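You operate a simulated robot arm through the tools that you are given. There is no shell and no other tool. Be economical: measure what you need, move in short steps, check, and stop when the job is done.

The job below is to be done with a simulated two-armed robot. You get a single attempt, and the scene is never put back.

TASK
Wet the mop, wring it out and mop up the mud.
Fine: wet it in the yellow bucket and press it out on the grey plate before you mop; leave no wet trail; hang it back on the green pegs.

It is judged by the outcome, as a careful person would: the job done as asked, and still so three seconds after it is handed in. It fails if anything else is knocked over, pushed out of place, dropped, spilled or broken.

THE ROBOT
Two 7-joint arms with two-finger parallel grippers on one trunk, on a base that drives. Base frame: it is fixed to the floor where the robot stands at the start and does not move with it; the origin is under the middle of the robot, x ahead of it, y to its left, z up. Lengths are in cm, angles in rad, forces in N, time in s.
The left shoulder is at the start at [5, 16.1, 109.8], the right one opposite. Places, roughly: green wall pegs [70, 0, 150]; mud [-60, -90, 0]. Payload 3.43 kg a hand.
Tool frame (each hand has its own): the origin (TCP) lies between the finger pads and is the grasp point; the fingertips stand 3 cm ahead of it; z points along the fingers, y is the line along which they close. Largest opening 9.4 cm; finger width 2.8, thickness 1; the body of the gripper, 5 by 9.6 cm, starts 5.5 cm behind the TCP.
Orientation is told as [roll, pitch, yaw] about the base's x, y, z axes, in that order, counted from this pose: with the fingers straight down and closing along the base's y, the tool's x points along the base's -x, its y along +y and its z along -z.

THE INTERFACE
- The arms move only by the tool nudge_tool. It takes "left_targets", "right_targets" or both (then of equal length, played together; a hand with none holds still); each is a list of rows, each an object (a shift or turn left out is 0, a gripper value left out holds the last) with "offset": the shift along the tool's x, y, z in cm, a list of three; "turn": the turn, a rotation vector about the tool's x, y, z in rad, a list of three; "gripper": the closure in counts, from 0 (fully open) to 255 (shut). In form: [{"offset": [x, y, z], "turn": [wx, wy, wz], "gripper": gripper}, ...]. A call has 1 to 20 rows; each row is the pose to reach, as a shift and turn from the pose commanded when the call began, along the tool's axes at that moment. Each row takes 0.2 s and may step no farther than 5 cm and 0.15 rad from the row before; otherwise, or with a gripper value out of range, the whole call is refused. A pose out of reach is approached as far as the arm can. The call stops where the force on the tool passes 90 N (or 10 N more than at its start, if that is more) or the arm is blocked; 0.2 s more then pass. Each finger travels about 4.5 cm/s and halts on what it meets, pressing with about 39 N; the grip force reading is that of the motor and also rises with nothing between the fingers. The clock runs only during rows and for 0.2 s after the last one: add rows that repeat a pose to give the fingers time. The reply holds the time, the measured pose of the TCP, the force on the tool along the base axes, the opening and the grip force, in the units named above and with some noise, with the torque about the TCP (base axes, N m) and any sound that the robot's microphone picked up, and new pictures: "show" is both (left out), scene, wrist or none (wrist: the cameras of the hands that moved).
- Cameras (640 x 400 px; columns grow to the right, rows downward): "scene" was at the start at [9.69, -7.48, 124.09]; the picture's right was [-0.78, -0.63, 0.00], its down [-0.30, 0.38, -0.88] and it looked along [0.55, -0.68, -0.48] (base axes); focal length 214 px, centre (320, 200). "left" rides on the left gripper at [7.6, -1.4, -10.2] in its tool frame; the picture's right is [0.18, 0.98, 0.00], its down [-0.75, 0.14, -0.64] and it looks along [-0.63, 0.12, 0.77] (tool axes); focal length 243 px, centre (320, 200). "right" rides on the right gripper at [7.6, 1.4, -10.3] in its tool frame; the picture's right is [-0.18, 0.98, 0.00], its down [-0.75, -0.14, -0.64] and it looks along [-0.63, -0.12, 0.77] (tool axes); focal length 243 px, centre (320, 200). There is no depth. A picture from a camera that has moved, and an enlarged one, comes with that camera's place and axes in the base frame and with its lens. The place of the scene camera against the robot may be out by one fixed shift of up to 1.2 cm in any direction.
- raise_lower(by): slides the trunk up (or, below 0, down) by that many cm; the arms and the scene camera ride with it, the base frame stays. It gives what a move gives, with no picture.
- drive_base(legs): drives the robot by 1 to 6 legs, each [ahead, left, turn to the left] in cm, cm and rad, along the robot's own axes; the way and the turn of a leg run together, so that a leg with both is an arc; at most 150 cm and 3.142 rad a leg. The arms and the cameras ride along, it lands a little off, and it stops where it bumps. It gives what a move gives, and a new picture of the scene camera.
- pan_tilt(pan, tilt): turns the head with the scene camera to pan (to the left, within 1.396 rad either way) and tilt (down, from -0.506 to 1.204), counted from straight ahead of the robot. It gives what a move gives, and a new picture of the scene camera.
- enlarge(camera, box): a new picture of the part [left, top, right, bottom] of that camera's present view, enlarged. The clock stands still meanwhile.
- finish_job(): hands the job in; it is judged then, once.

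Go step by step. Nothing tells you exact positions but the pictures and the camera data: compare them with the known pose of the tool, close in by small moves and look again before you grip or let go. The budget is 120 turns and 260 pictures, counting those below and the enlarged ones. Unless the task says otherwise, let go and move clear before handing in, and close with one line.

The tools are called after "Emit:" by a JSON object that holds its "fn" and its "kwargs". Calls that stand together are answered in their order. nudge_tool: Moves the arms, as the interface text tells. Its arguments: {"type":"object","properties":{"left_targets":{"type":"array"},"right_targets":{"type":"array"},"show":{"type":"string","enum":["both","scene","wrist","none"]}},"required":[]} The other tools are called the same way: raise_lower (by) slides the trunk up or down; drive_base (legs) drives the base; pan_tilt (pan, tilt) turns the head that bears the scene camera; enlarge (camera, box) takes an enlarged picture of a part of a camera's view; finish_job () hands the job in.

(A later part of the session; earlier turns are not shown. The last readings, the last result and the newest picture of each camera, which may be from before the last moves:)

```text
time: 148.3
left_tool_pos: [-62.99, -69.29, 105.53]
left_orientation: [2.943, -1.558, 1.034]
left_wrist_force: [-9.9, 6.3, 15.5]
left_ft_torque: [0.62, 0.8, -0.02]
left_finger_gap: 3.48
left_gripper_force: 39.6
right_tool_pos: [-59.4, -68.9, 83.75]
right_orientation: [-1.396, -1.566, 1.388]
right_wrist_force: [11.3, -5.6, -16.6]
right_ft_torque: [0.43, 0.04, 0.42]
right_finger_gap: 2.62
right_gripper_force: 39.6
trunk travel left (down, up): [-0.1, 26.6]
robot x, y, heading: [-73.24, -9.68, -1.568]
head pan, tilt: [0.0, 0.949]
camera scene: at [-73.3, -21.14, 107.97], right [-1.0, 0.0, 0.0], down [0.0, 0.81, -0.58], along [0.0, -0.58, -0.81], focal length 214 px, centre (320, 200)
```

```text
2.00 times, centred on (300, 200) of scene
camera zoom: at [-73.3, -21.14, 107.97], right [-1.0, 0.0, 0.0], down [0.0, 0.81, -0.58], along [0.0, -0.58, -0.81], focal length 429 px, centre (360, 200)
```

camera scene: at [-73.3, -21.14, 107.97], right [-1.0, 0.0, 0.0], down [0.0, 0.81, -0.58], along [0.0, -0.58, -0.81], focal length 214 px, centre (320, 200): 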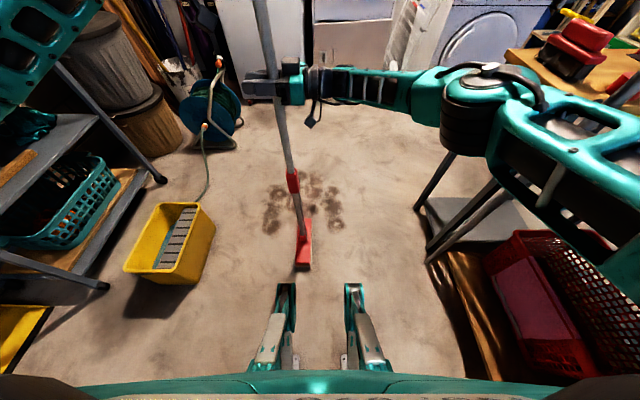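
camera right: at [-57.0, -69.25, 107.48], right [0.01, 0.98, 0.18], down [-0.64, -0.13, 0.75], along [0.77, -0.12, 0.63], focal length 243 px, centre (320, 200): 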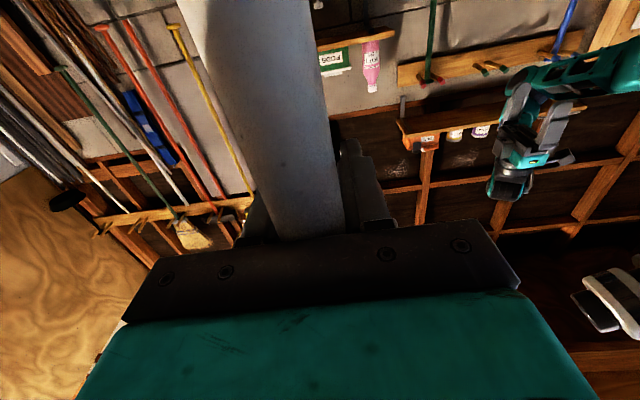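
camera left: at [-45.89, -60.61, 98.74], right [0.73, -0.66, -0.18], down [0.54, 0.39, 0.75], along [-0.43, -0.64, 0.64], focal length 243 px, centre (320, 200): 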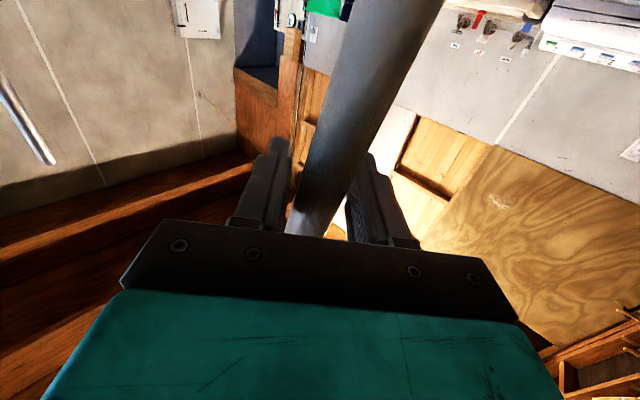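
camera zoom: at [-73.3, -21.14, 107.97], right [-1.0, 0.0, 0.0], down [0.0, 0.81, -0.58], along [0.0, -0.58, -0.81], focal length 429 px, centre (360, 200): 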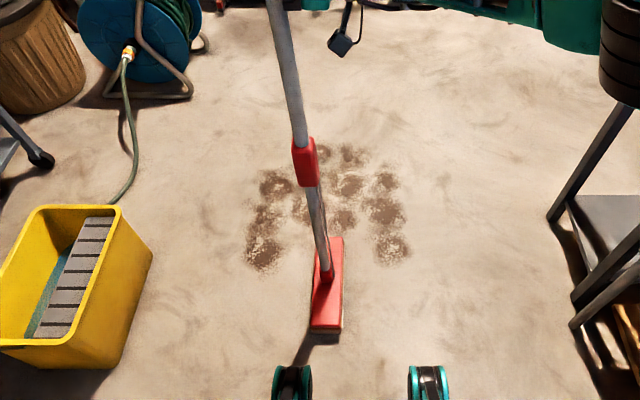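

The two-handed stroke cleaned the lane it passed. Slightly more pressure, then continue toward -x.

Emit:
{"fn": "nudge_tool", "kwargs": {"left_targets": [{"offset": [0.4, 0, 0]}, {"offset": [0.4, 0, 0]}], "right_targets": [{"offset": [0.4, 0, 0]}, {"offset": [0.4, 0, 0]}], "show": "none"}}

Emit:
{"fn": "drive_base", "kwargs": {"legs": [[0, -12, 0]]}}

Emit:
{"fn": "nudge_tool", "kwargs": {"left_targets": [{"offset": [0, -1.5, 1.35]}, {"offset": [0, -3, 2.7]}, {"offset": [0, -4.5, 4]}, {"offset": [0, -6, 5.4]}, {"offset": [0, -7.5, 6.7]}], "right_targets": [{"offset": [0, 0, -2]}, {"offset": [0, 0, -4]}, {"offset": [0, 0, -6]}, {"offset": [0, 0, -8]}, {"offset": [0, 0, -10]}], "show": "scene"}}

```text
time: 148.9
left_tool_pos: [-62.98, -68.99, 105.39]
left_orientation: [2.967, -1.553, 1.009]
left_wrist_force: [2.2, -0.8, 9.3]
left_ft_torque: [1.19, 0.28, -0.19]
left_finger_gap: 3.46
left_gripper_force: 38.6
right_tool_pos: [-59.39, -68.8, 83.64]
right_orientation: [-1.928, -1.562, 1.922]
right_wrist_force: [-4.5, 7.8, 14.1]
right_ft_torque: [0.66, 1.26, -0.25]
right_finger_gap: 2.58
right_gripper_force: 38.7
trunk travel left (down, up): [-0.1, 26.6]
robot x, y, heading: [-73.31, -9.18, -1.568]
head pan, tilt: [0.0, 0.949]
```

```text
time: 150.2
left_tool_pos: [-75.23, -69.13, 105.26]
left_orientation: [2.839, -1.557, 1.132]
left_wrist_force: [-21.2, 7.1, 6.1]
left_ft_torque: [-1.08, -0.03, -0.11]
left_finger_gap: 3.53
left_gripper_force: 38.5
right_tool_pos: [-71.37, -68.77, 83.24]
right_orientation: [-1.263, -1.563, 1.259]
right_wrist_force: [26.7, -7.4, 0.1]
right_ft_torque: [0.4, 0.46, 1.06]
right_finger_gap: 2.63
right_gripper_force: 38.8
trunk travel left (down, up): [-0.1, 26.6]
robot x, y, heading: [-85.48, -9.67, -1.565]
head pan, tilt: [0.0, 0.949]
camera scene: at [-85.41, -21.11, 107.98], right [-1.0, 0.0, 0.0], down [0.0, 0.81, -0.58], along [0.0, -0.58, -0.81], focal length 214 px, centre (320, 200)
```

scene: 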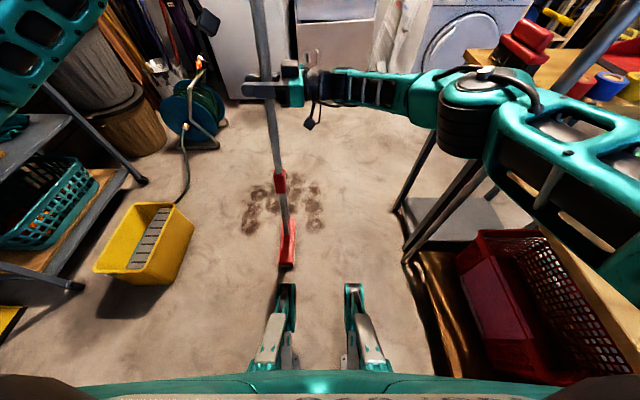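

```text
time: 151.4
left_tool_pos: [-85.26, -68.97, 105.21]
left_orientation: [2.883, -1.555, 1.087]
left_wrist_force: [-1.4, -2.7, -1.1]
left_ft_torque: [-1.15, -0.26, -0.25]
left_finger_gap: 3.52
left_gripper_force: 39.0
right_tool_pos: [-81.28, -68.79, 83.13]
right_orientation: [-1.137, -1.564, 1.136]
right_wrist_force: [2.9, 3.5, -1.2]
right_ft_torque: [0.35, -0.43, 0.28]
right_finger_gap: 2.59
right_gripper_force: 39.0
trunk travel left (down, up): [-0.1, 26.6]
robot x, y, heading: [-85.61, -9.17, -1.57]
head pan, tilt: [0.0, 0.949]
camera scene: at [-85.39, -21.19, 107.98], right [-1.0, 0.0, 0.0], down [0.0, 0.81, -0.58], along [0.0, -0.58, -0.81], focal length 214 px, centre (320, 200)
```

scene: 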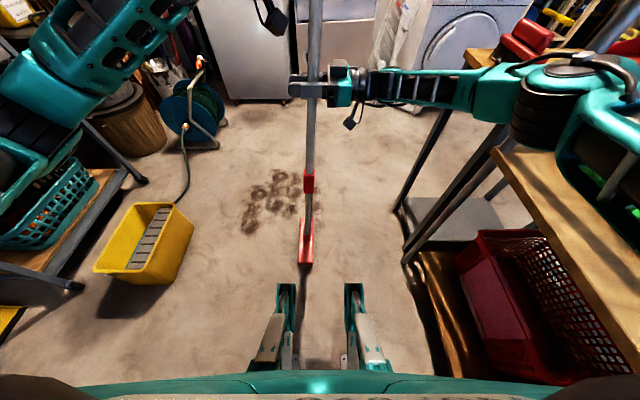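

The right side of this lane is clean. Moving forward into lane 2 with the mop still down.

Emit:
{"fn": "drive_base", "kwargs": {"legs": [[20, 3, 0]]}}

Emit:
{"fn": "enlarge", "kwargs": {"camera": "scene", "box": [180, 100, 420, 300]}}

```text
time: 153.0
left_tool_pos: [-81.95, -89.17, 105.3]
left_orientation: [2.809, -1.556, 1.166]
left_wrist_force: [5.0, -7.8, 0.3]
left_ft_torque: [-1.32, -0.31, -0.08]
left_finger_gap: 3.49
left_gripper_force: 39.2
right_tool_pos: [-78.04, -88.91, 83.32]
right_orientation: [-1.177, -1.563, 1.171]
right_wrist_force: [-4.7, 7.2, -2.1]
right_ft_torque: [-0.04, -0.7, -0.23]
right_finger_gap: 2.58
right_gripper_force: 39.2
trunk travel left (down, up): [-0.1, 26.6]
robot x, y, heading: [-82.3, -29.84, -1.565]
head pan, tilt: [0.0, 0.949]
camera scene: at [-82.23, -41.26, 107.96], right [-1.0, -0.01, 0.0], down [-0.01, 0.81, -0.58], along [0.0, -0.58, -0.81], focal length 214 px, centre (320, 200)
```

scene: 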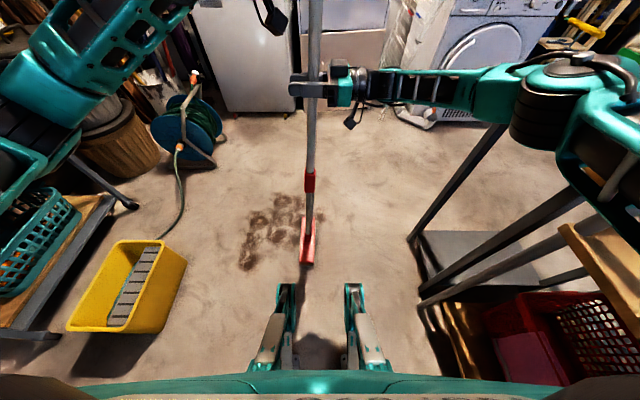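

```text
2.00 times, centred on (300, 200) of scene
camera zoom: at [-82.23, -41.26, 107.96], right [-1.0, -0.01, 0.0], down [-0.01, 0.81, -0.58], along [0.0, -0.58, -0.81], focal length 429 px, centre (360, 200)
```

zoom: 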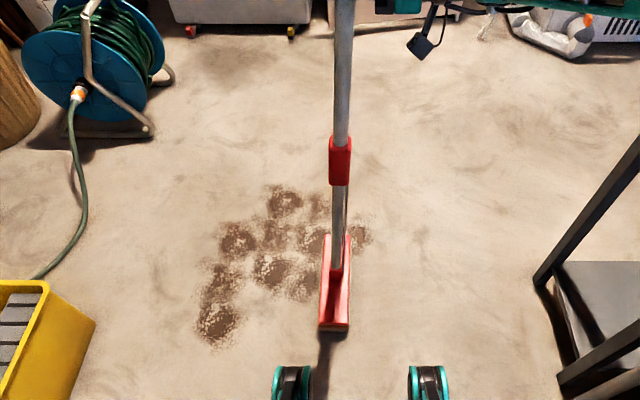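

Mud remains to the left of the head. Adding a little pressure and sweeping +x across lane 2.

Emit:
{"fn": "nudge_tool", "kwargs": {"left_targets": [{"offset": [0.3, 0, 0]}, {"offset": [0.3, 0, 0]}], "right_targets": [{"offset": [0.3, 0, 0]}, {"offset": [0.3, 0, 0]}], "show": "none"}}

Emit:
{"fn": "drive_base", "kwargs": {"legs": [[0, 28, 0]]}}

Emit:
{"fn": "enlarge", "kwargs": {"camera": "scene", "box": [180, 100, 420, 300]}}

```text
time: 153.6
left_tool_pos: [-81.93, -88.99, 105.23]
left_orientation: [2.677, -1.549, 1.297]
left_wrist_force: [-1.7, -5.9, 9.5]
left_ft_torque: [-0.33, -1.17, 0.1]
left_finger_gap: 3.49
left_gripper_force: 39.7
right_tool_pos: [-77.94, -88.99, 83.29]
right_orientation: [-1.623, -1.563, 1.621]
right_wrist_force: [0.7, 2.7, 11.7]
right_ft_torque: [0.34, 1.29, -0.33]
right_finger_gap: 2.6
right_gripper_force: 38.5
trunk travel left (down, up): [-0.1, 26.6]
robot x, y, heading: [-82.34, -29.45, -1.569]
head pan, tilt: [0.0, 0.949]
```

```text
time: 155.5
left_tool_pos: [-54.37, -88.8, 105.21]
left_orientation: [2.878, -1.552, 1.093]
left_wrist_force: [12.3, 0.3, 14.2]
left_ft_torque: [1.08, -0.31, -0.36]
left_finger_gap: 3.45
left_gripper_force: 39.2
right_tool_pos: [-50.33, -88.83, 82.92]
right_orientation: [-0.852, -1.564, 0.846]
right_wrist_force: [-14.3, -1.3, -13.4]
right_ft_torque: [-0.18, -1.38, 0.45]
right_finger_gap: 2.72
right_gripper_force: 39.4
trunk travel left (down, up): [-0.1, 26.6]
robot x, y, heading: [-54.22, -29.73, -1.569]
head pan, tilt: [0.0, 0.949]
camera scene: at [-54.44, -41.07, 107.97], right [-1.0, -0.01, 0.0], down [-0.01, 0.81, -0.58], along [0.0, -0.58, -0.81], focal length 214 px, centre (320, 200)
```

scene: 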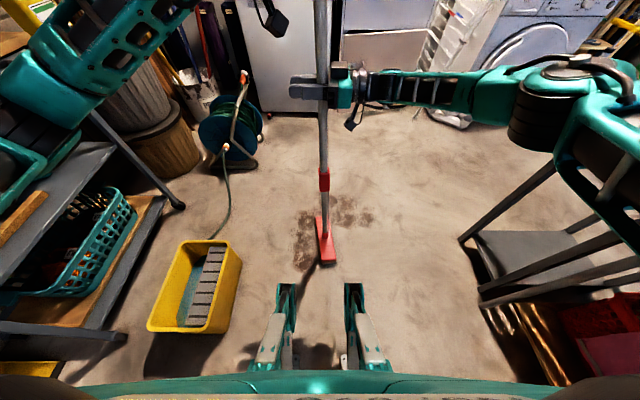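

```text
2.00 times, centred on (300, 200) of scene
camera zoom: at [-54.44, -41.07, 107.97], right [-1.0, -0.01, 0.0], down [-0.01, 0.81, -0.58], along [0.0, -0.58, -0.81], focal length 429 px, centre (360, 200)
```

zoom: 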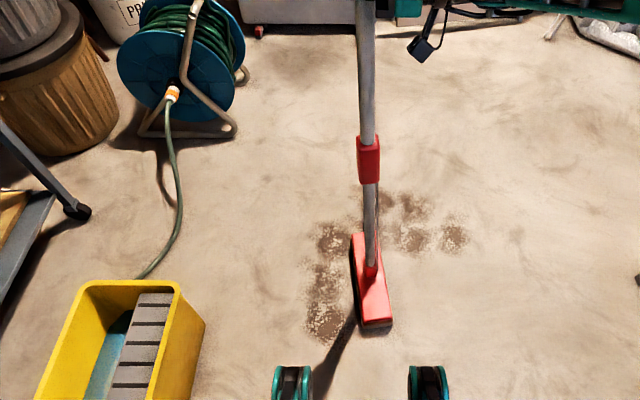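

Lane 2 is largely clean. Finishing the left column with the arms moving +x.

Emit:
{"fn": "nudge_tool", "kwargs": {"left_targets": [{"offset": [0, 1.5, -1.35]}, {"offset": [0, 3, -2.7]}, {"offset": [0, 4.5, -4]}, {"offset": [0, 6, -5.4]}, {"offset": [0, 7.5, -6.7]}, {"offset": [0, 9, -8.1]}, {"offset": [0, 10.5, -9.4]}, {"offset": [0, 11.3, -10.1]}], "right_targets": [{"offset": [0, 0, 2]}, {"offset": [0, 0, 4]}, {"offset": [0, 0, 6]}, {"offset": [0, 0, 8]}, {"offset": [0, 0, 10]}, {"offset": [0, 0, 12]}, {"offset": [0, 0, 14]}, {"offset": [0, 0, 15]}], "show": "none"}}

Emit:
{"fn": "enlarge", "kwargs": {"camera": "scene", "box": [180, 100, 420, 300]}}

```text
time: 157.3
left_tool_pos: [-39.28, -88.86, 105.22]
left_orientation: [2.964, -1.543, 1.004]
left_wrist_force: [-2.4, 9.5, 8.5]
left_ft_torque: [1.38, 0.1, -0.33]
left_finger_gap: 3.46
left_gripper_force: 39.7
right_tool_pos: [-35.21, -88.15, 83.01]
right_orientation: [-0.087, -1.563, 0.079]
right_wrist_force: [3.4, -9.2, -12.6]
right_ft_torque: [0.87, -0.05, 0.77]
right_finger_gap: 2.71
right_gripper_force: 39.3
right hand out of reach, approached as far as the arm can: row 8
trunk travel left (down, up): [-0.1, 26.6]
robot x, y, heading: [-54.28, -29.8, -1.567]
head pan, tilt: [0.0, 0.949]
```

```text
2.00 times, centred on (300, 200) of scene
camera zoom: at [-54.42, -41.09, 107.96], right [-1.0, -0.01, 0.0], down [-0.01, 0.81, -0.58], along [0.0, -0.58, -0.81], focal length 429 px, centre (360, 200)
```

zoom: 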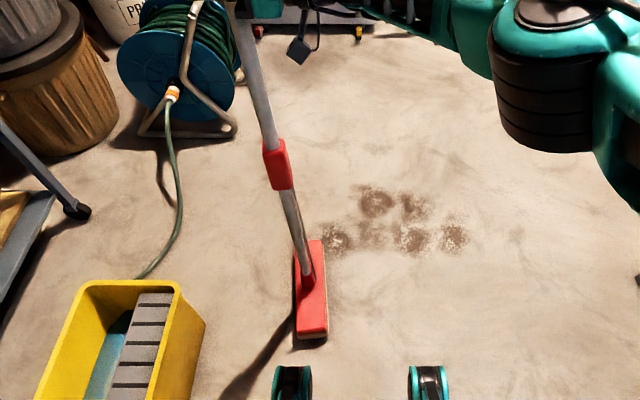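

Only the far rows at y≈-103..-125 remain. Driving forward into lane 3.

Emit:
{"fn": "drive_base", "kwargs": {"legs": [[25, -3, 0]]}}

Emit:
{"fn": "drive_base", "kwargs": {"legs": [[0, -24, 0]]}}

Emit:
{"fn": "enlarge", "kwargs": {"camera": "scene", "box": [180, 100, 420, 300]}}

```text
time: 159.2
left_tool_pos: [-42.5, -114.16, 104.87]
left_orientation: [2.915, -1.554, 1.052]
left_wrist_force: [-2.0, 12.0, 10.6]
left_ft_torque: [1.53, -0.04, -0.06]
left_finger_gap: 3.51
left_gripper_force: 38.7
right_tool_pos: [-38.52, -113.61, 83.23]
right_orientation: [-0.589, -1.564, 0.571]
right_wrist_force: [1.2, -11.5, -14.3]
right_ft_torque: [1.06, -0.18, 0.48]
right_finger_gap: 2.59
right_gripper_force: 38.9
trunk travel left (down, up): [-0.1, 26.6]
robot x, y, heading: [-57.63, -54.76, -1.566]
head pan, tilt: [0.0, 0.949]
camera scene: at [-57.39, -66.2, 107.96], right [-1.0, 0.0, 0.0], down [0.0, 0.81, -0.58], along [0.0, -0.58, -0.81], focal length 214 px, centre (320, 200)
```

scene: 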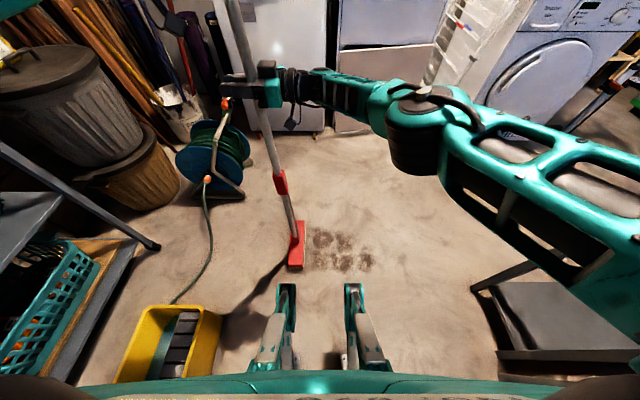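

```text
time: 160.9
left_tool_pos: [-66.35, -114.34, 104.85]
left_orientation: [2.894, -1.553, 1.071]
left_wrist_force: [-2.5, 9.3, -0.8]
left_ft_torque: [0.97, 0.48, -0.01]
left_finger_gap: 3.52
left_gripper_force: 38.9
right_tool_pos: [-62.7, -113.66, 83.19]
right_orientation: [-0.554, -1.564, 0.533]
right_wrist_force: [3.0, -8.3, -3.9]
right_ft_torque: [0.95, -0.03, 0.41]
right_finger_gap: 2.59
right_gripper_force: 39.1
trunk travel left (down, up): [-0.1, 26.6]
robot x, y, heading: [-81.2, -54.63, -1.573]
head pan, tilt: [0.0, 0.949]
camera scene: at [-81.26, -66.21, 107.97], right [-1.0, 0.0, 0.0], down [0.0, 0.81, -0.58], along [0.0, -0.58, -0.81], focal length 214 px, centre (320, 200)
```

scene: 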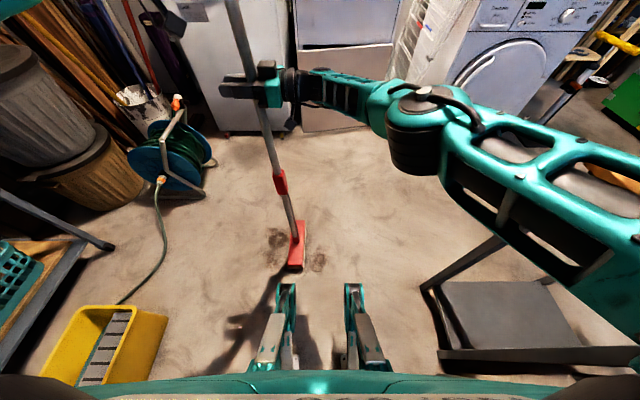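

```text
2.00 times, centred on (300, 200) of scene
camera zoom: at [-81.26, -66.21, 107.97], right [-1.0, 0.0, 0.0], down [0.0, 0.81, -0.58], along [0.0, -0.58, -0.81], focal length 429 px, centre (360, 200)
```

zoom: 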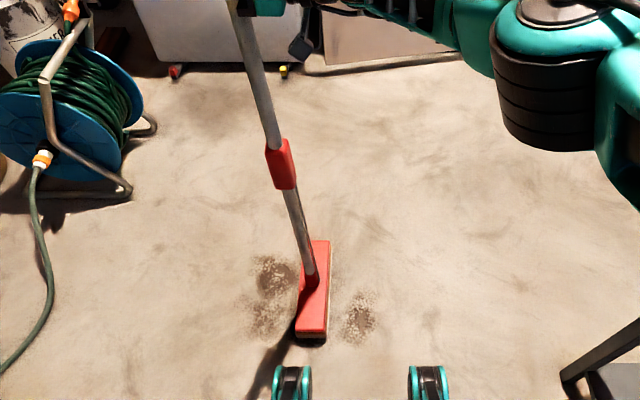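

Contact was light on this pass and some spots remain. Pressing a bit more and sweeping again both ways.

Emit:
{"fn": "nudge_tool", "kwargs": {"left_targets": [{"offset": [0.7, 0, 0]}, {"offset": [0.9, 0, 0]}, {"offset": [0.9, -1.5, 1.35]}, {"offset": [0.9, -3, 2.7]}, {"offset": [0.9, -4.5, 4]}, {"offset": [0.9, -6, 5.4]}, {"offset": [0.9, -7.5, 6.7]}, {"offset": [0.9, -9, 8.1]}, {"offset": [0.9, -10.5, 9.4]}, {"offset": [0.9, -12, 10.8]}], "right_targets": [{"offset": [0.7, 0, 0]}, {"offset": [0.9, 0, 0]}, {"offset": [0.9, 0, -2]}, {"offset": [0.9, 0, -4]}, {"offset": [0.9, 0, -6]}, {"offset": [0.9, 0, -8]}, {"offset": [0.9, 0, -10]}, {"offset": [0.9, 0, -12]}, {"offset": [0.9, 0, -14]}, {"offset": [0.9, 0, -16]}], "show": "none"}}

Emit:
{"fn": "drive_base", "kwargs": {"legs": [[0, 30, 0]]}}

Emit:
{"fn": "enlarge", "kwargs": {"camera": "scene", "box": [180, 100, 420, 300]}}

```text
time: 163.2
left_tool_pos: [-82.83, -113.67, 104.24]
left_orientation: [2.857, -1.547, 1.096]
left_wrist_force: [-21.0, 11.5, 13.5]
left_ft_torque: [-0.39, -0.74, -0.13]
left_finger_gap: 3.52
left_gripper_force: 38.9
right_tool_pos: [-78.56, -113.24, 82.18]
right_orientation: [-0.424, -1.559, 0.406]
right_wrist_force: [26.0, -13.2, -8.5]
right_ft_torque: [0.84, 0.37, 1.31]
right_finger_gap: 2.69
right_gripper_force: 39.2
right hand out of reach, approached as far as the arm can: row 3
trunk travel left (down, up): [-0.1, 26.6]
robot x, y, heading: [-81.47, -54.35, -1.57]
head pan, tilt: [0.0, 0.949]
```

```text
time: 165.2
left_tool_pos: [-52.6, -114.09, 104.21]
left_orientation: [2.889, -1.551, 1.074]
left_wrist_force: [20.2, 6.6, 9.4]
left_ft_torque: [-0.11, -0.53, 0.05]
left_finger_gap: 3.42
left_gripper_force: 39.4
right_tool_pos: [-49.04, -113.44, 82.44]
right_orientation: [-0.668, -1.564, 0.64]
right_wrist_force: [-23.3, -5.8, -4.9]
right_ft_torque: [0.7, -0.51, -0.38]
right_finger_gap: 2.61
right_gripper_force: 39.2
trunk travel left (down, up): [-0.1, 26.6]
robot x, y, heading: [-51.75, -54.59, -1.574]
head pan, tilt: [0.0, 0.949]
camera scene: at [-51.3, -66.17, 107.99], right [-1.0, 0.0, 0.0], down [0.0, 0.81, -0.58], along [0.0, -0.58, -0.81], focal length 214 px, centre (320, 200)
```

scene: 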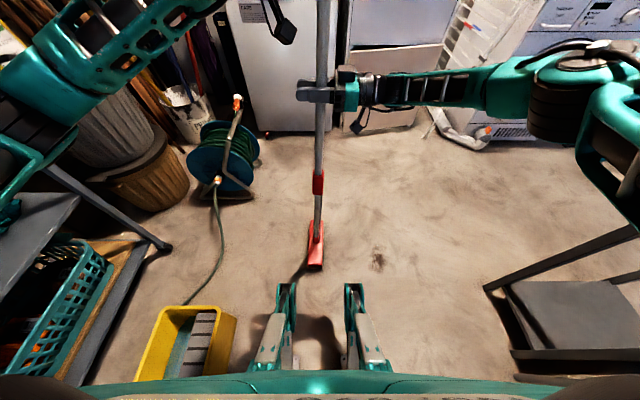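

```text
2.00 times, centred on (300, 200) of scene
camera zoom: at [-51.3, -66.17, 107.99], right [-1.0, 0.0, 0.0], down [0.0, 0.81, -0.58], along [0.0, -0.58, -0.81], focal length 429 px, centre (360, 200)
```

zoom: 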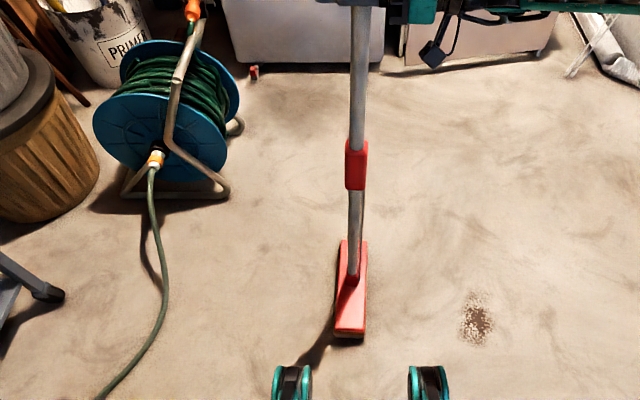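

Just one spot is left, at about (-82,-106). Backing 6 cm and sweeping over it.

Emit:
{"fn": "drive_base", "kwargs": {"legs": [[-7, 0, 0], [0, -36, 0]]}}

Emit:
{"fn": "drive_base", "kwargs": {"legs": [[0, 18, 0]]}}

Emit:
{"fn": "enlarge", "kwargs": {"camera": "scene", "box": [200, 120, 440, 320]}}

```text
time: 168.1
left_tool_pos: [-88.34, -106.98, 104.23]
left_orientation: [2.92, -1.551, 1.045]
left_wrist_force: [-6.7, 1.4, 0.6]
left_ft_torque: [-0.78, 0.16, -0.02]
left_finger_gap: 3.44
left_gripper_force: 38.8
right_tool_pos: [-84.69, -106.57, 82.37]
right_orientation: [-0.634, -1.559, 0.611]
right_wrist_force: [6.7, -0.3, 2.7]
right_ft_torque: [0.89, 0.7, 0.18]
right_finger_gap: 2.57
right_gripper_force: 39.5
trunk travel left (down, up): [-0.1, 26.6]
robot x, y, heading: [-87.36, -47.42, -1.571]
head pan, tilt: [0.0, 0.949]
camera scene: at [-87.08, -59.21, 107.99], right [-1.0, 0.0, 0.0], down [0.0, 0.81, -0.58], along [0.0, -0.58, -0.81], focal length 214 px, centre (320, 200)
```

scene: 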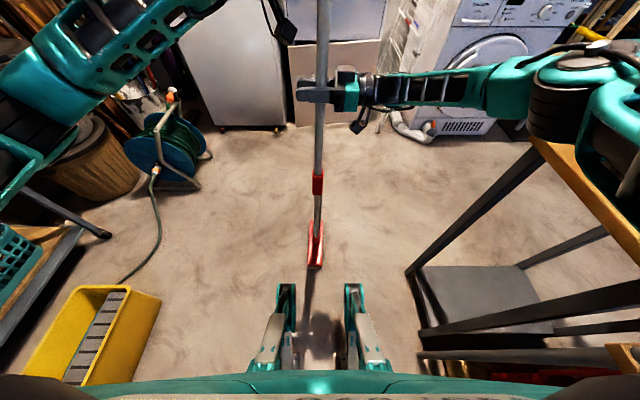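

```text
time: 169.6
left_tool_pos: [-70.21, -107.04, 104.16]
left_orientation: [2.921, -1.554, 1.047]
left_wrist_force: [13.3, 6.8, 0.9]
left_ft_torque: [0.21, -0.77, 0.13]
left_finger_gap: 3.45
left_gripper_force: 39.4
right_tool_pos: [-66.82, -106.5, 82.3]
right_orientation: [-0.564, -1.561, 0.536]
right_wrist_force: [-14.9, -6.9, -2.2]
right_ft_torque: [0.67, -0.96, -0.1]
right_finger_gap: 2.58
right_gripper_force: 38.2
trunk travel left (down, up): [-0.1, 26.6]
robot x, y, heading: [-69.07, -47.75, -1.567]
head pan, tilt: [0.0, 0.949]
camera scene: at [-69.1, -59.24, 107.98], right [-1.0, 0.0, 0.0], down [0.0, 0.81, -0.58], along [0.0, -0.58, -0.81], focal length 214 px, centre (320, 200)
```

scene: 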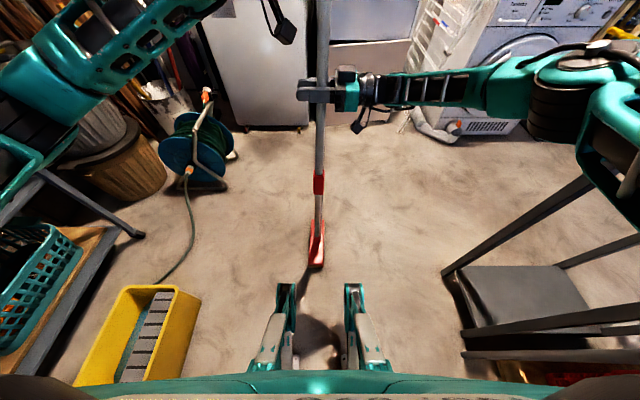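

```text
2.00 times, centred on (320, 220) of scene
camera zoom: at [-69.1, -59.24, 107.98], right [-1.0, 0.0, 0.0], down [0.0, 0.81, -0.58], along [0.0, -0.58, -0.81], focal length 429 px, centre (320, 160)
```

zoom: 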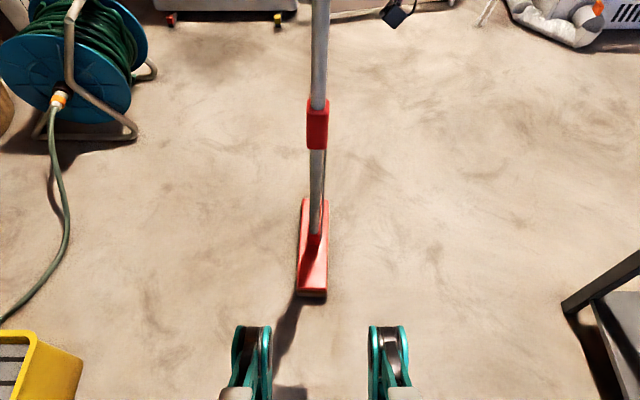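

The floor here looks clean. I'll lift the mop with the trunk and back away to inspect the whole area.

Emit:
{"fn": "raise_lower", "kwargs": {"by": 10}}

Emit:
{"fn": "drive_base", "kwargs": {"legs": [[-38, 0, 0]]}}

Emit:
{"fn": "enlarge", "kwargs": {"camera": "scene", "box": [200, 100, 440, 300]}}

```text
time: 171.0
left_tool_pos: [-70.29, -107.16, 114.1]
left_orientation: [2.928, -1.554, 1.036]
left_wrist_force: [0.5, 0.8, -3.0]
left_ft_torque: [-0.48, -0.17, 0.11]
left_finger_gap: 3.43
left_gripper_force: 38.5
right_tool_pos: [-66.94, -106.6, 92.31]
right_orientation: [-0.469, -1.56, 0.442]
right_wrist_force: [0.4, -1.2, -1.9]
right_ft_torque: [0.73, 0.17, -0.07]
right_finger_gap: 2.59
right_gripper_force: 38.7
trunk travel left (down, up): [-10.1, 16.6]
robot x, y, heading: [-69.3, -47.58, -1.569]
head pan, tilt: [0.0, 0.949]
```

```text
time: 173.4
left_tool_pos: [-70.05, -68.99, 114.13]
left_orientation: [2.912, -1.555, 1.061]
left_wrist_force: [1.8, 3.7, -1.3]
left_ft_torque: [-0.1, -0.32, 0.09]
left_finger_gap: 3.45
left_gripper_force: 39.1
right_tool_pos: [-66.74, -68.58, 92.31]
right_orientation: [-0.527, -1.56, 0.507]
right_wrist_force: [-1.9, -4.2, -2.6]
right_ft_torque: [0.75, 0.08, -0.03]
right_finger_gap: 2.58
right_gripper_force: 38.7
trunk travel left (down, up): [-10.1, 16.6]
robot x, y, heading: [-69.24, -9.73, -1.558]
head pan, tilt: [0.0, 0.949]
camera scene: at [-69.17, -21.24, 117.98], right [-1.0, -0.01, 0.0], down [-0.01, 0.81, -0.58], along [0.0, -0.58, -0.81], focal length 214 px, centre (320, 200)
```

scene: 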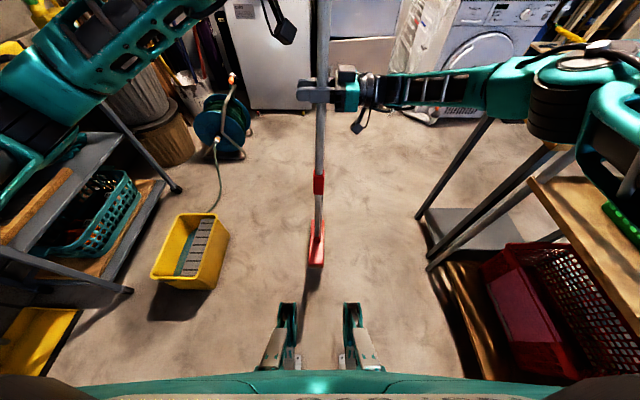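

```text
2.00 times, centred on (320, 200) of scene
camera zoom: at [-69.17, -21.24, 117.98], right [-1.0, -0.01, 0.0], down [-0.01, 0.81, -0.58], along [0.0, -0.58, -0.81], focal length 429 px, centre (320, 200)
```

zoom: 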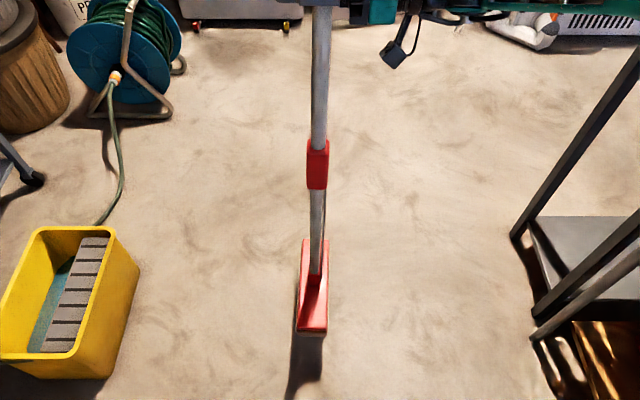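

The floor is clean. To hang the mop I need the right hand at another yaw on the shaft. I'll first move away from the table, then rotate the mop -0.7 rad with both hands about the shaft.

Emit:
{"fn": "drive_base", "kwargs": {"legs": [[-5, 18, 0]]}}

Emit:
{"fn": "nudge_tool", "kwargs": {"left_targets": [{"turn": [0.1, 0, 0]}, {"turn": [0.2, 0, 0]}, {"turn": [0.3, 0, 0]}, {"turn": [0.4, 0, 0]}, {"turn": [0.5, 0, 0]}, {"turn": [0.6, 0, 0]}, {"turn": [0.7, 0, 0]}, {"turn": [0.7, 0, 0]}], "right_targets": [{"offset": [0, -0.4, -0.02], "turn": [0.1, 0, 0]}, {"offset": [0, -0.79, -0.08], "turn": [0.2, 0, 0]}, {"offset": [0, -1.18, -0.18], "turn": [0.3, 0, 0]}, {"offset": [0, -1.56, -0.32], "turn": [0.4, 0, 0]}, {"offset": [0, -1.92, -0.49], "turn": [0.5, 0, 0]}, {"offset": [0, -2.26, -0.7], "turn": [0.6, 0, 0]}, {"offset": [0, -2.58, -0.94], "turn": [0.7, 0, 0]}, {"offset": [0, -2.58, -0.94], "turn": [0.7, 0, 0]}], "show": "both"}}

```text
time: 174.9
left_tool_pos: [-52.17, -63.94, 114.23]
left_orientation: [2.928, -1.553, 1.042]
left_wrist_force: [-0.6, 1.2, -2.2]
left_ft_torque: [-0.35, -0.24, 0.09]
left_finger_gap: 3.46
left_gripper_force: 39.4
right_tool_pos: [-48.9, -63.5, 92.38]
right_orientation: [-0.489, -1.56, 0.464]
right_wrist_force: [-0.2, -2.5, -1.5]
right_ft_torque: [0.73, 0.18, -0.01]
right_finger_gap: 2.56
right_gripper_force: 38.6
trunk travel left (down, up): [-10.1, 16.6]
robot x, y, heading: [-51.43, -4.79, -1.567]
head pan, tilt: [0.0, 0.949]
camera scene: at [-51.2, -16.16, 117.98], right [-1.0, 0.0, 0.0], down [0.0, 0.81, -0.58], along [0.0, -0.58, -0.81], focal length 214 px, centre (320, 200)
```

scene: 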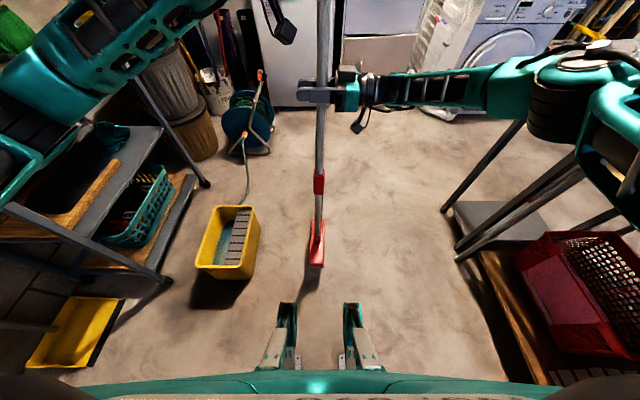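

```text
time: 176.7
left_tool_pos: [-52.26, -63.88, 114.22]
left_orientation: [2.199, -1.554, 1.071]
left_wrist_force: [-6.8, 0.0, 0.1]
left_ft_torque: [-0.44, 0.88, -0.11]
left_finger_gap: 3.46
left_gripper_force: 39.0
left hand out of reach, approached as far as the arm can: row 3
right_tool_pos: [-49.78, -65.97, 92.28]
right_orientation: [-0.983, -1.558, 0.26]
right_wrist_force: [7.2, -0.2, -4.0]
right_ft_torque: [0.37, 0.61, -0.06]
right_finger_gap: 2.61
right_gripper_force: 39.1
trunk travel left (down, up): [-10.1, 16.6]
robot x, y, heading: [-50.93, -4.48, -1.567]
head pan, tilt: [0.0, 0.949]
camera scene: at [-51.24, -16.17, 117.97], right [-1.0, 0.0, 0.0], down [0.0, 0.81, -0.58], along [0.0, -0.58, -0.81], focal length 214 px, centre (320, 200)
camera right: at [-56.63, -58.24, 84.57], right [0.65, 0.74, 0.17], down [-0.57, 0.32, 0.76], along [0.5, -0.59, 0.63], focal length 243 px, centre (320, 200)
camera left: at [-42.41, -61.3, 106.36], right [0.12, -0.98, -0.17], down [0.66, -0.05, 0.75], along [-0.74, -0.2, 0.64], focal length 243 px, centre (320, 200)
```

scene: 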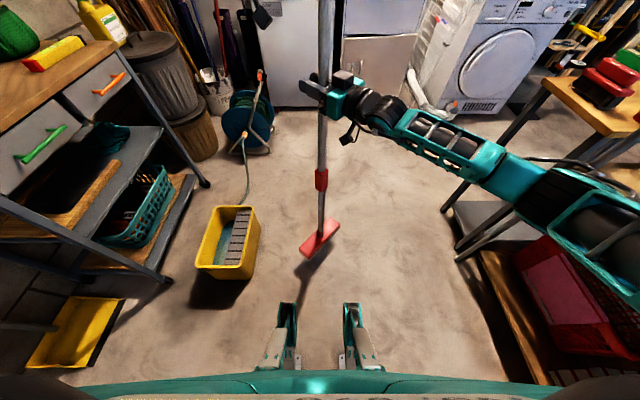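
right: 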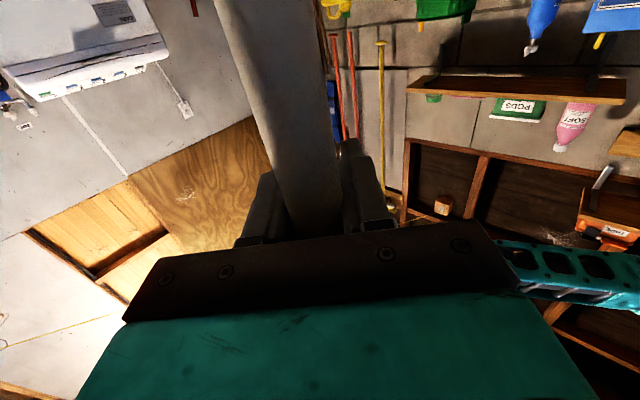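
left: 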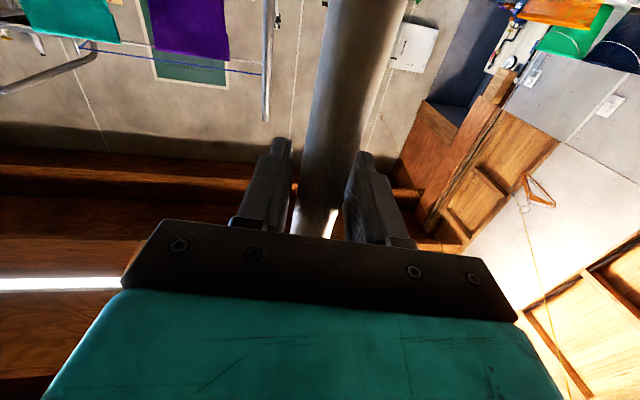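

Rotation worked. Now the left hand holds the mop while the right opens slightly, backs off 3 cm so the shaft sits at the pads, pivots +0.7 rad about the shaft and regrips.

Emit:
{"fn": "nudge_tool", "kwargs": {"right_targets": [{"offset": [0, 0, 0], "gripper": 120}, {"offset": [0, 0, 0], "gripper": 100}, {"offset": [0, 0, -1.6], "gripper": 100}, {"offset": [0, 0.05, -3.2], "gripper": 100}, {"offset": [0, 0.12, -3.2], "turn": [-0.12, 0, 0]}, {"offset": [0, 0.24, -3.23], "turn": [-0.24, 0, 0]}, {"offset": [0, 0.35, -3.27], "turn": [-0.36, 0, 0]}, {"offset": [0, 0.46, -3.31], "turn": [-0.48, 0, 0]}, {"offset": [0, 0.56, -3.37], "turn": [-0.6, 0, 0]}, {"offset": [0, 0.64, -3.43], "turn": [-0.7, 0, 0]}, {"offset": [0, 0.64, -3.43], "turn": [-0.7, 0, 0]}], "show": "both"}}

```text
time: 179.1
left_tool_pos: [-52.28, -64.03, 114.19]
left_orientation: [2.215, -1.553, 1.056]
left_wrist_force: [0.0, -0.1, -4.5]
left_ft_torque: [0.07, 0.05, -0.03]
left_finger_gap: 3.46
left_gripper_force: 39.5
right_tool_pos: [-51.97, -63.37, 92.48]
right_orientation: [-0.437, -1.561, 0.413]
right_wrist_force: [0.2, 0.6, -0.7]
right_ft_torque: [-0.03, -0.01, 0.02]
right_finger_gap: 5.74
right_gripper_force: 0.1
trunk travel left (down, up): [-10.1, 16.6]
robot x, y, heading: [-51.08, -4.5, -1.568]
head pan, tilt: [0.0, 0.949]
camera scene: at [-51.23, -16.16, 117.97], right [-1.0, 0.0, 0.0], down [0.0, 0.81, -0.58], along [0.0, -0.58, -0.81], focal length 214 px, centre (320, 200)
camera right: at [-62.31, -61.73, 84.78], right [0.02, 0.98, 0.18], down [-0.64, -0.12, 0.76], along [0.77, -0.13, 0.62], focal length 243 px, centre (320, 200)
```

scene: 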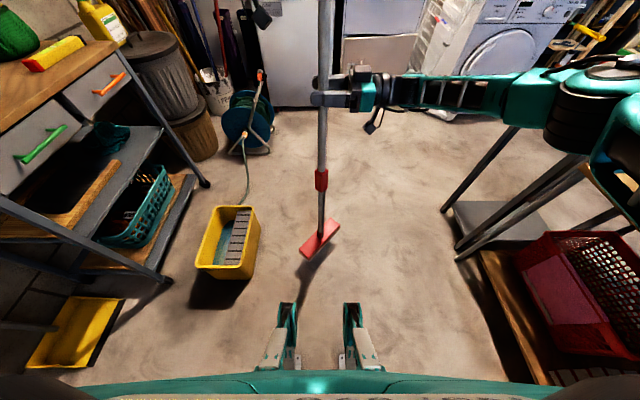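
right: 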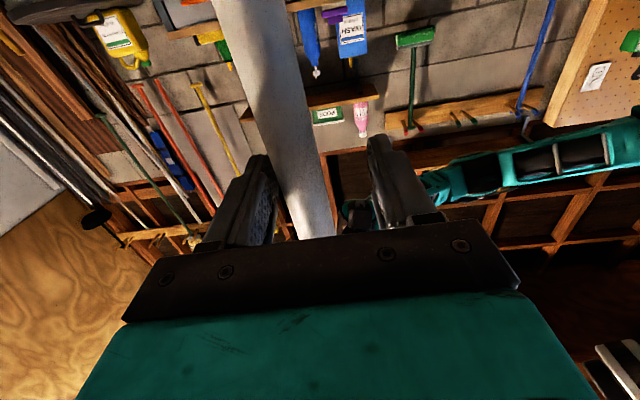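

The right hand is now in position around the shaft. Closing it, then opening the left and backing it away.

Emit:
{"fn": "nudge_tool", "kwargs": {"right_targets": [{"offset": [0, -0.6, 0.3], "gripper": 100}, {"offset": [0, -0.6, 0.3], "gripper": 255}, {"offset": [0, -0.6, 0.3], "gripper": 255}, {"offset": [0, -0.6, 0.3], "gripper": 255}, {"offset": [0, -0.6, 0.3], "gripper": 255}, {"offset": [0, -0.6, 0.3], "gripper": 255}], "show": "wrist"}}

Emit:
{"fn": "nudge_tool", "kwargs": {"left_targets": [{"gripper": 120}, {"gripper": 0}, {"gripper": 0}, {"gripper": 0}, {"offset": [0, 0, -3], "gripper": 0}, {"offset": [0, 0, -7], "gripper": 0}, {"offset": [0, 0, -11], "gripper": 0}, {"offset": [0, 0, -14], "gripper": 0}], "show": "scene"}}

```text
time: 180.5
left_tool_pos: [-52.23, -63.97, 114.12]
left_orientation: [2.225, -1.555, 1.044]
left_wrist_force: [2.4, 5.3, -2.9]
left_ft_torque: [0.83, -0.27, 0.08]
left_finger_gap: 3.44
left_gripper_force: 38.7
right_tool_pos: [-51.79, -63.9, 92.45]
right_orientation: [-0.409, -1.561, 0.381]
right_wrist_force: [-1.8, -5.9, -0.4]
right_ft_torque: [0.41, -0.07, -0.08]
right_finger_gap: 3.43
right_gripper_force: 38.2
trunk travel left (down, up): [-10.1, 16.6]
robot x, y, heading: [-51.09, -4.25, -1.566]
head pan, tilt: [0.0, 0.949]
camera right: at [-62.02, -62.33, 84.78], right [0.03, 0.98, 0.18], down [-0.64, -0.12, 0.76], along [0.77, -0.14, 0.62], focal length 243 px, centre (320, 200)
```

right: 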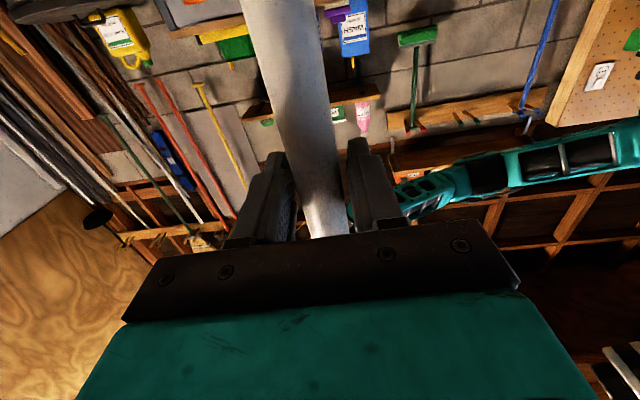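

```text
time: 182.3
left_tool_pos: [-38.2, -62.22, 113.96]
left_orientation: [2.206, -1.552, 1.064]
left_wrist_force: [-0.1, -1.1, 0.0]
left_ft_torque: [-0.03, -0.03, 0.01]
left_finger_gap: 9.41
left_gripper_force: 0.1
right_tool_pos: [-51.62, -63.86, 92.45]
right_orientation: [-0.478, -1.56, 0.454]
right_wrist_force: [0.2, 0.1, 0.8]
right_ft_torque: [-0.01, -0.02, -0.02]
right_finger_gap: 3.41
right_gripper_force: 38.9
trunk travel left (down, up): [-10.1, 16.6]
robot x, y, heading: [-51.42, -4.47, -1.569]
head pan, tilt: [0.0, 0.949]
camera scene: at [-51.21, -16.16, 117.98], right [-1.0, 0.0, 0.0], down [0.0, 0.81, -0.58], along [0.0, -0.58, -0.81], focal length 214 px, centre (320, 200)
```

scene: 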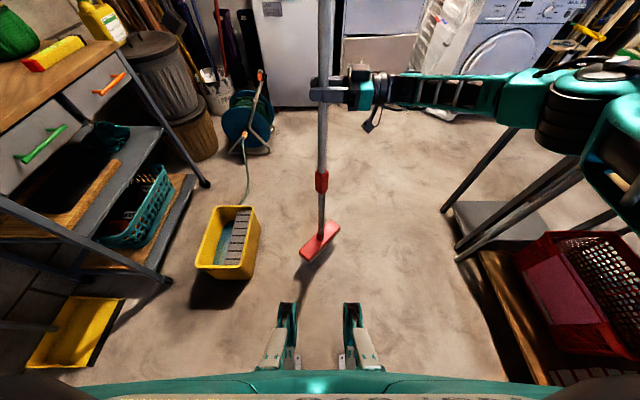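

The mop hasn't moved, but the right hand reads no weight. I'll raise 5 cm and check that the mop comes along.

Emit:
{"fn": "raise_lower", "kwargs": {"by": 5}}

Emit:
{"fn": "enlarge", "kwargs": {"camera": "scene", "box": [220, 50, 460, 280]}}

```text
time: 183.2
left_tool_pos: [-38.3, -62.26, 118.96]
left_orientation: [2.22, -1.553, 1.051]
left_wrist_force: [-0.2, 0.2, -0.1]
left_ft_torque: [-0.03, 0.03, -0.01]
left_finger_gap: 9.41
left_gripper_force: 0.2
right_tool_pos: [-51.73, -63.91, 97.27]
right_orientation: [-0.441, -1.559, 0.416]
right_wrist_force: [0.1, -0.5, -5.1]
right_ft_torque: [0.03, 0.03, -0.01]
right_finger_gap: 3.45
right_gripper_force: 39.0
trunk travel left (down, up): [-15.1, 11.6]
robot x, y, heading: [-51.4, -4.42, -1.57]
head pan, tilt: [0.0, 0.949]
```

```text
1.74 times, centred on (340, 165) of scene
camera zoom: at [-51.23, -16.19, 122.97], right [-1.0, 0.0, 0.0], down [0.0, 0.81, -0.58], along [0.0, -0.58, -0.81], focal length 373 px, centre (285, 261)
```

zoom: 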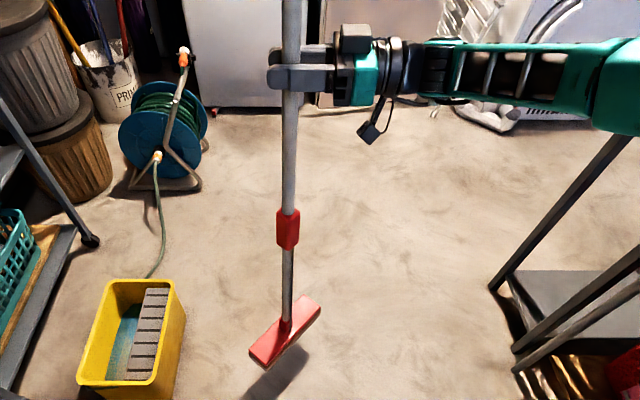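

The mop comes along: 5.1 N, vertical. Now I'll tuck the left arm away by reversing its sequence.

Emit:
{"fn": "nudge_tool", "kwargs": {"left_targets": [{"offset": [0, -1.8, -1.5], "turn": [-0.1, 0, 0]}, {"offset": [0, -3.6, -3], "turn": [-0.2, 0, 0]}, {"offset": [0, -5.4, -4.6], "turn": [-0.3, 0, 0]}, {"offset": [0, -7.2, -6.1], "turn": [-0.4, 0, 0]}, {"offset": [0, -9, -7.6], "turn": [-0.5, 0, 0]}, {"offset": [0, -10.8, -9.2], "turn": [-0.6, 0, 0]}, {"offset": [0, -12.7, -10.7], "turn": [-0.7, 0, 0]}, {"offset": [0, -12.7, -10.7], "turn": [-0.7, 0, 0]}], "show": "none"}}

Emit:
{"fn": "nudge_tool", "kwargs": {"left_targets": [{"turn": [-0.012, 0.075, -0.068]}, {"turn": [-0.025, 0.15, -0.135]}, {"turn": [-0.037, 0.225, -0.2]}, {"turn": [-0.05, 0.3, -0.265]}], "show": "none"}}

Emit:
{"fn": "nudge_tool", "kwargs": {"left_targets": [{"turn": [-0.12, 0, 0]}, {"turn": [-0.24, 0, 0]}, {"turn": [-0.36, 0, 0]}, {"turn": [-0.48, 0, 0]}, {"turn": [-0.6, 0, 0]}, {"turn": [-0.7, 0, 0]}], "show": "none"}}

```text
time: 185.0
left_tool_pos: [-30.34, -49.85, 118.99]
left_orientation: [-3.132, -1.52, 0.796]
left_wrist_force: [0.0, 0.2, 0.3]
left_ft_torque: [-0.01, -0.01, 0.01]
left_finger_gap: 9.4
left_gripper_force: 0.1
left hand out of reach, approached as far as the arm can: row 7, 8
right_tool_pos: [-51.72, -63.91, 97.35]
right_orientation: [-0.48, -1.56, 0.455]
right_wrist_force: [0.2, -0.2, -4.9]
right_ft_torque: [-0.01, -0.02, -0.01]
right_finger_gap: 3.46
right_gripper_force: 38.9
trunk travel left (down, up): [-15.1, 11.6]
robot x, y, heading: [-51.01, -4.16, -1.568]
head pan, tilt: [0.0, 0.949]
```

```text
time: 186.0
left_tool_pos: [-30.5, -49.97, 118.97]
left_orientation: [-0.72, -1.183, -1.547]
left_wrist_force: [-0.2, -0.5, -0.1]
left_ft_torque: [-0.05, 0.05, 0.0]
left_finger_gap: 9.37
left_gripper_force: 0.0
left hand out of reach, approached as far as the arm can: row 1, 2
right_tool_pos: [-51.63, -63.9, 97.47]
right_orientation: [-0.472, -1.559, 0.449]
right_wrist_force: [-0.2, -0.2, -5.3]
right_ft_torque: [0.01, -0.01, 0.01]
right_finger_gap: 3.45
right_gripper_force: 38.6
trunk travel left (down, up): [-15.1, 11.6]
robot x, y, heading: [-51.26, -4.46, -1.571]
head pan, tilt: [0.0, 0.949]
```

```text
time: 187.4
left_tool_pos: [-30.39, -49.93, 119.01]
left_orientation: [-0.022, -1.186, -1.541]
left_wrist_force: [-0.2, 0.1, -1.0]
left_ft_torque: [-0.01, -0.03, -0.02]
left_finger_gap: 9.41
left_gripper_force: 0.2
right_tool_pos: [-51.82, -63.91, 97.35]
right_orientation: [-0.463, -1.561, 0.438]
right_wrist_force: [-0.2, -0.6, -3.7]
right_ft_torque: [-0.03, 0.01, 0.0]
right_finger_gap: 3.43
right_gripper_force: 38.9
trunk travel left (down, up): [-15.1, 11.6]
robot x, y, heading: [-51.21, -4.41, -1.566]
head pan, tilt: [0.0, 0.949]
```

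Finishing the left tuck while rotating the right hand (with the mop) to the carrying yaw.

Emit:
{"fn": "nudge_tool", "kwargs": {"left_targets": [{"offset": [0.9, 0.8, -2.2], "turn": [0, 0.13, 0]}, {"offset": [1.9, 1.6, -4.5], "turn": [0, 0.26, 0]}, {"offset": [2.8, 2.3, -6.8], "turn": [0, 0.39, 0]}, {"offset": [3.7, 3.1, -9], "turn": [0, 0.52, 0]}, {"offset": [4.7, 3.9, -11.3], "turn": [0, 0.65, 0]}, {"offset": [5.6, 4.7, -13.5], "turn": [0, 0.78, 0]}, {"offset": [6.5, 5.4, -15.8], "turn": [0, 0.91, 0]}, {"offset": [7.5, 6.2, -18], "turn": [0, 1.04, 0]}, {"offset": [8.4, 7, -20.3], "turn": [0, 1.18, 0]}, {"offset": [8.4, 7, -20.3], "turn": [0, 1.18, 0]}], "right_targets": [{"turn": [0.08, 0, 0]}, {"turn": [0.16, 0, 0]}, {"turn": [0.24, 0, 0]}, {"turn": [0.32, 0, 0]}, {"turn": [0.4, 0, 0]}, {"turn": [0.48, 0, 0]}, {"turn": [0.56, 0, 0]}, {"turn": [0.64, 0, 0]}, {"turn": [0.71, 0, 0]}, {"turn": [0.71, 0, 0]}], "show": "scene"}}

Emit:
{"fn": "raise_lower", "kwargs": {"by": 11}}

```text
time: 189.6
left_tool_pos: [-23.7, -28.07, 118.96]
left_orientation: [-0.01, -0.006, -1.562]
left_wrist_force: [0.0, 0.6, -0.4]
left_ft_torque: [-0.03, -0.03, -0.01]
left_finger_gap: 9.4
left_gripper_force: 0.0
right_tool_pos: [-51.8, -63.96, 97.44]
right_orientation: [-1.094, -1.56, 0.359]
right_wrist_force: [-0.4, -0.2, -5.5]
right_ft_torque: [0.05, -0.01, -0.01]
right_finger_gap: 3.41
right_gripper_force: 39.4
trunk travel left (down, up): [-15.1, 11.6]
robot x, y, heading: [-51.15, -4.1, -1.563]
head pan, tilt: [0.0, 0.949]
camera scene: at [-51.23, -16.18, 122.97], right [-1.0, 0.0, 0.0], down [0.0, 0.81, -0.58], along [0.0, -0.58, -0.81], focal length 214 px, centre (320, 200)
```

scene: 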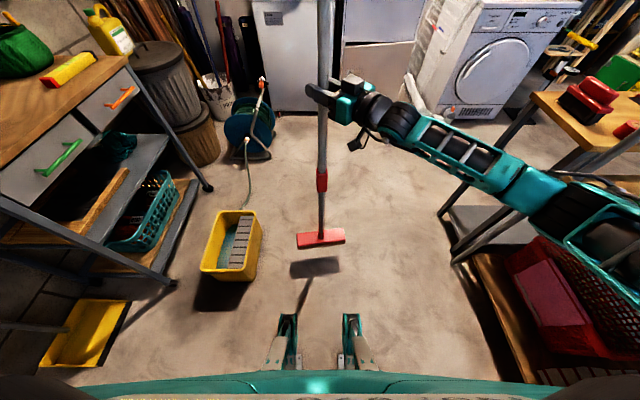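

```text
time: 191.1
left_tool_pos: [-23.65, -28.04, 129.99]
left_orientation: [-0.009, -0.004, -1.561]
left_wrist_force: [0.3, -0.3, -0.5]
left_ft_torque: [0.0, -0.02, 0.03]
left_finger_gap: 9.41
left_gripper_force: 0.0
right_tool_pos: [-51.66, -63.79, 108.22]
right_orientation: [-1.127, -1.56, 0.395]
right_wrist_force: [-0.1, 0.5, -4.9]
right_ft_torque: [0.03, -0.02, -0.02]
right_finger_gap: 3.41
right_gripper_force: 39.0
trunk travel left (down, up): [-26.1, 0.6]
robot x, y, heading: [-51.2, -4.23, -1.568]
head pan, tilt: [0.0, 0.949]
```

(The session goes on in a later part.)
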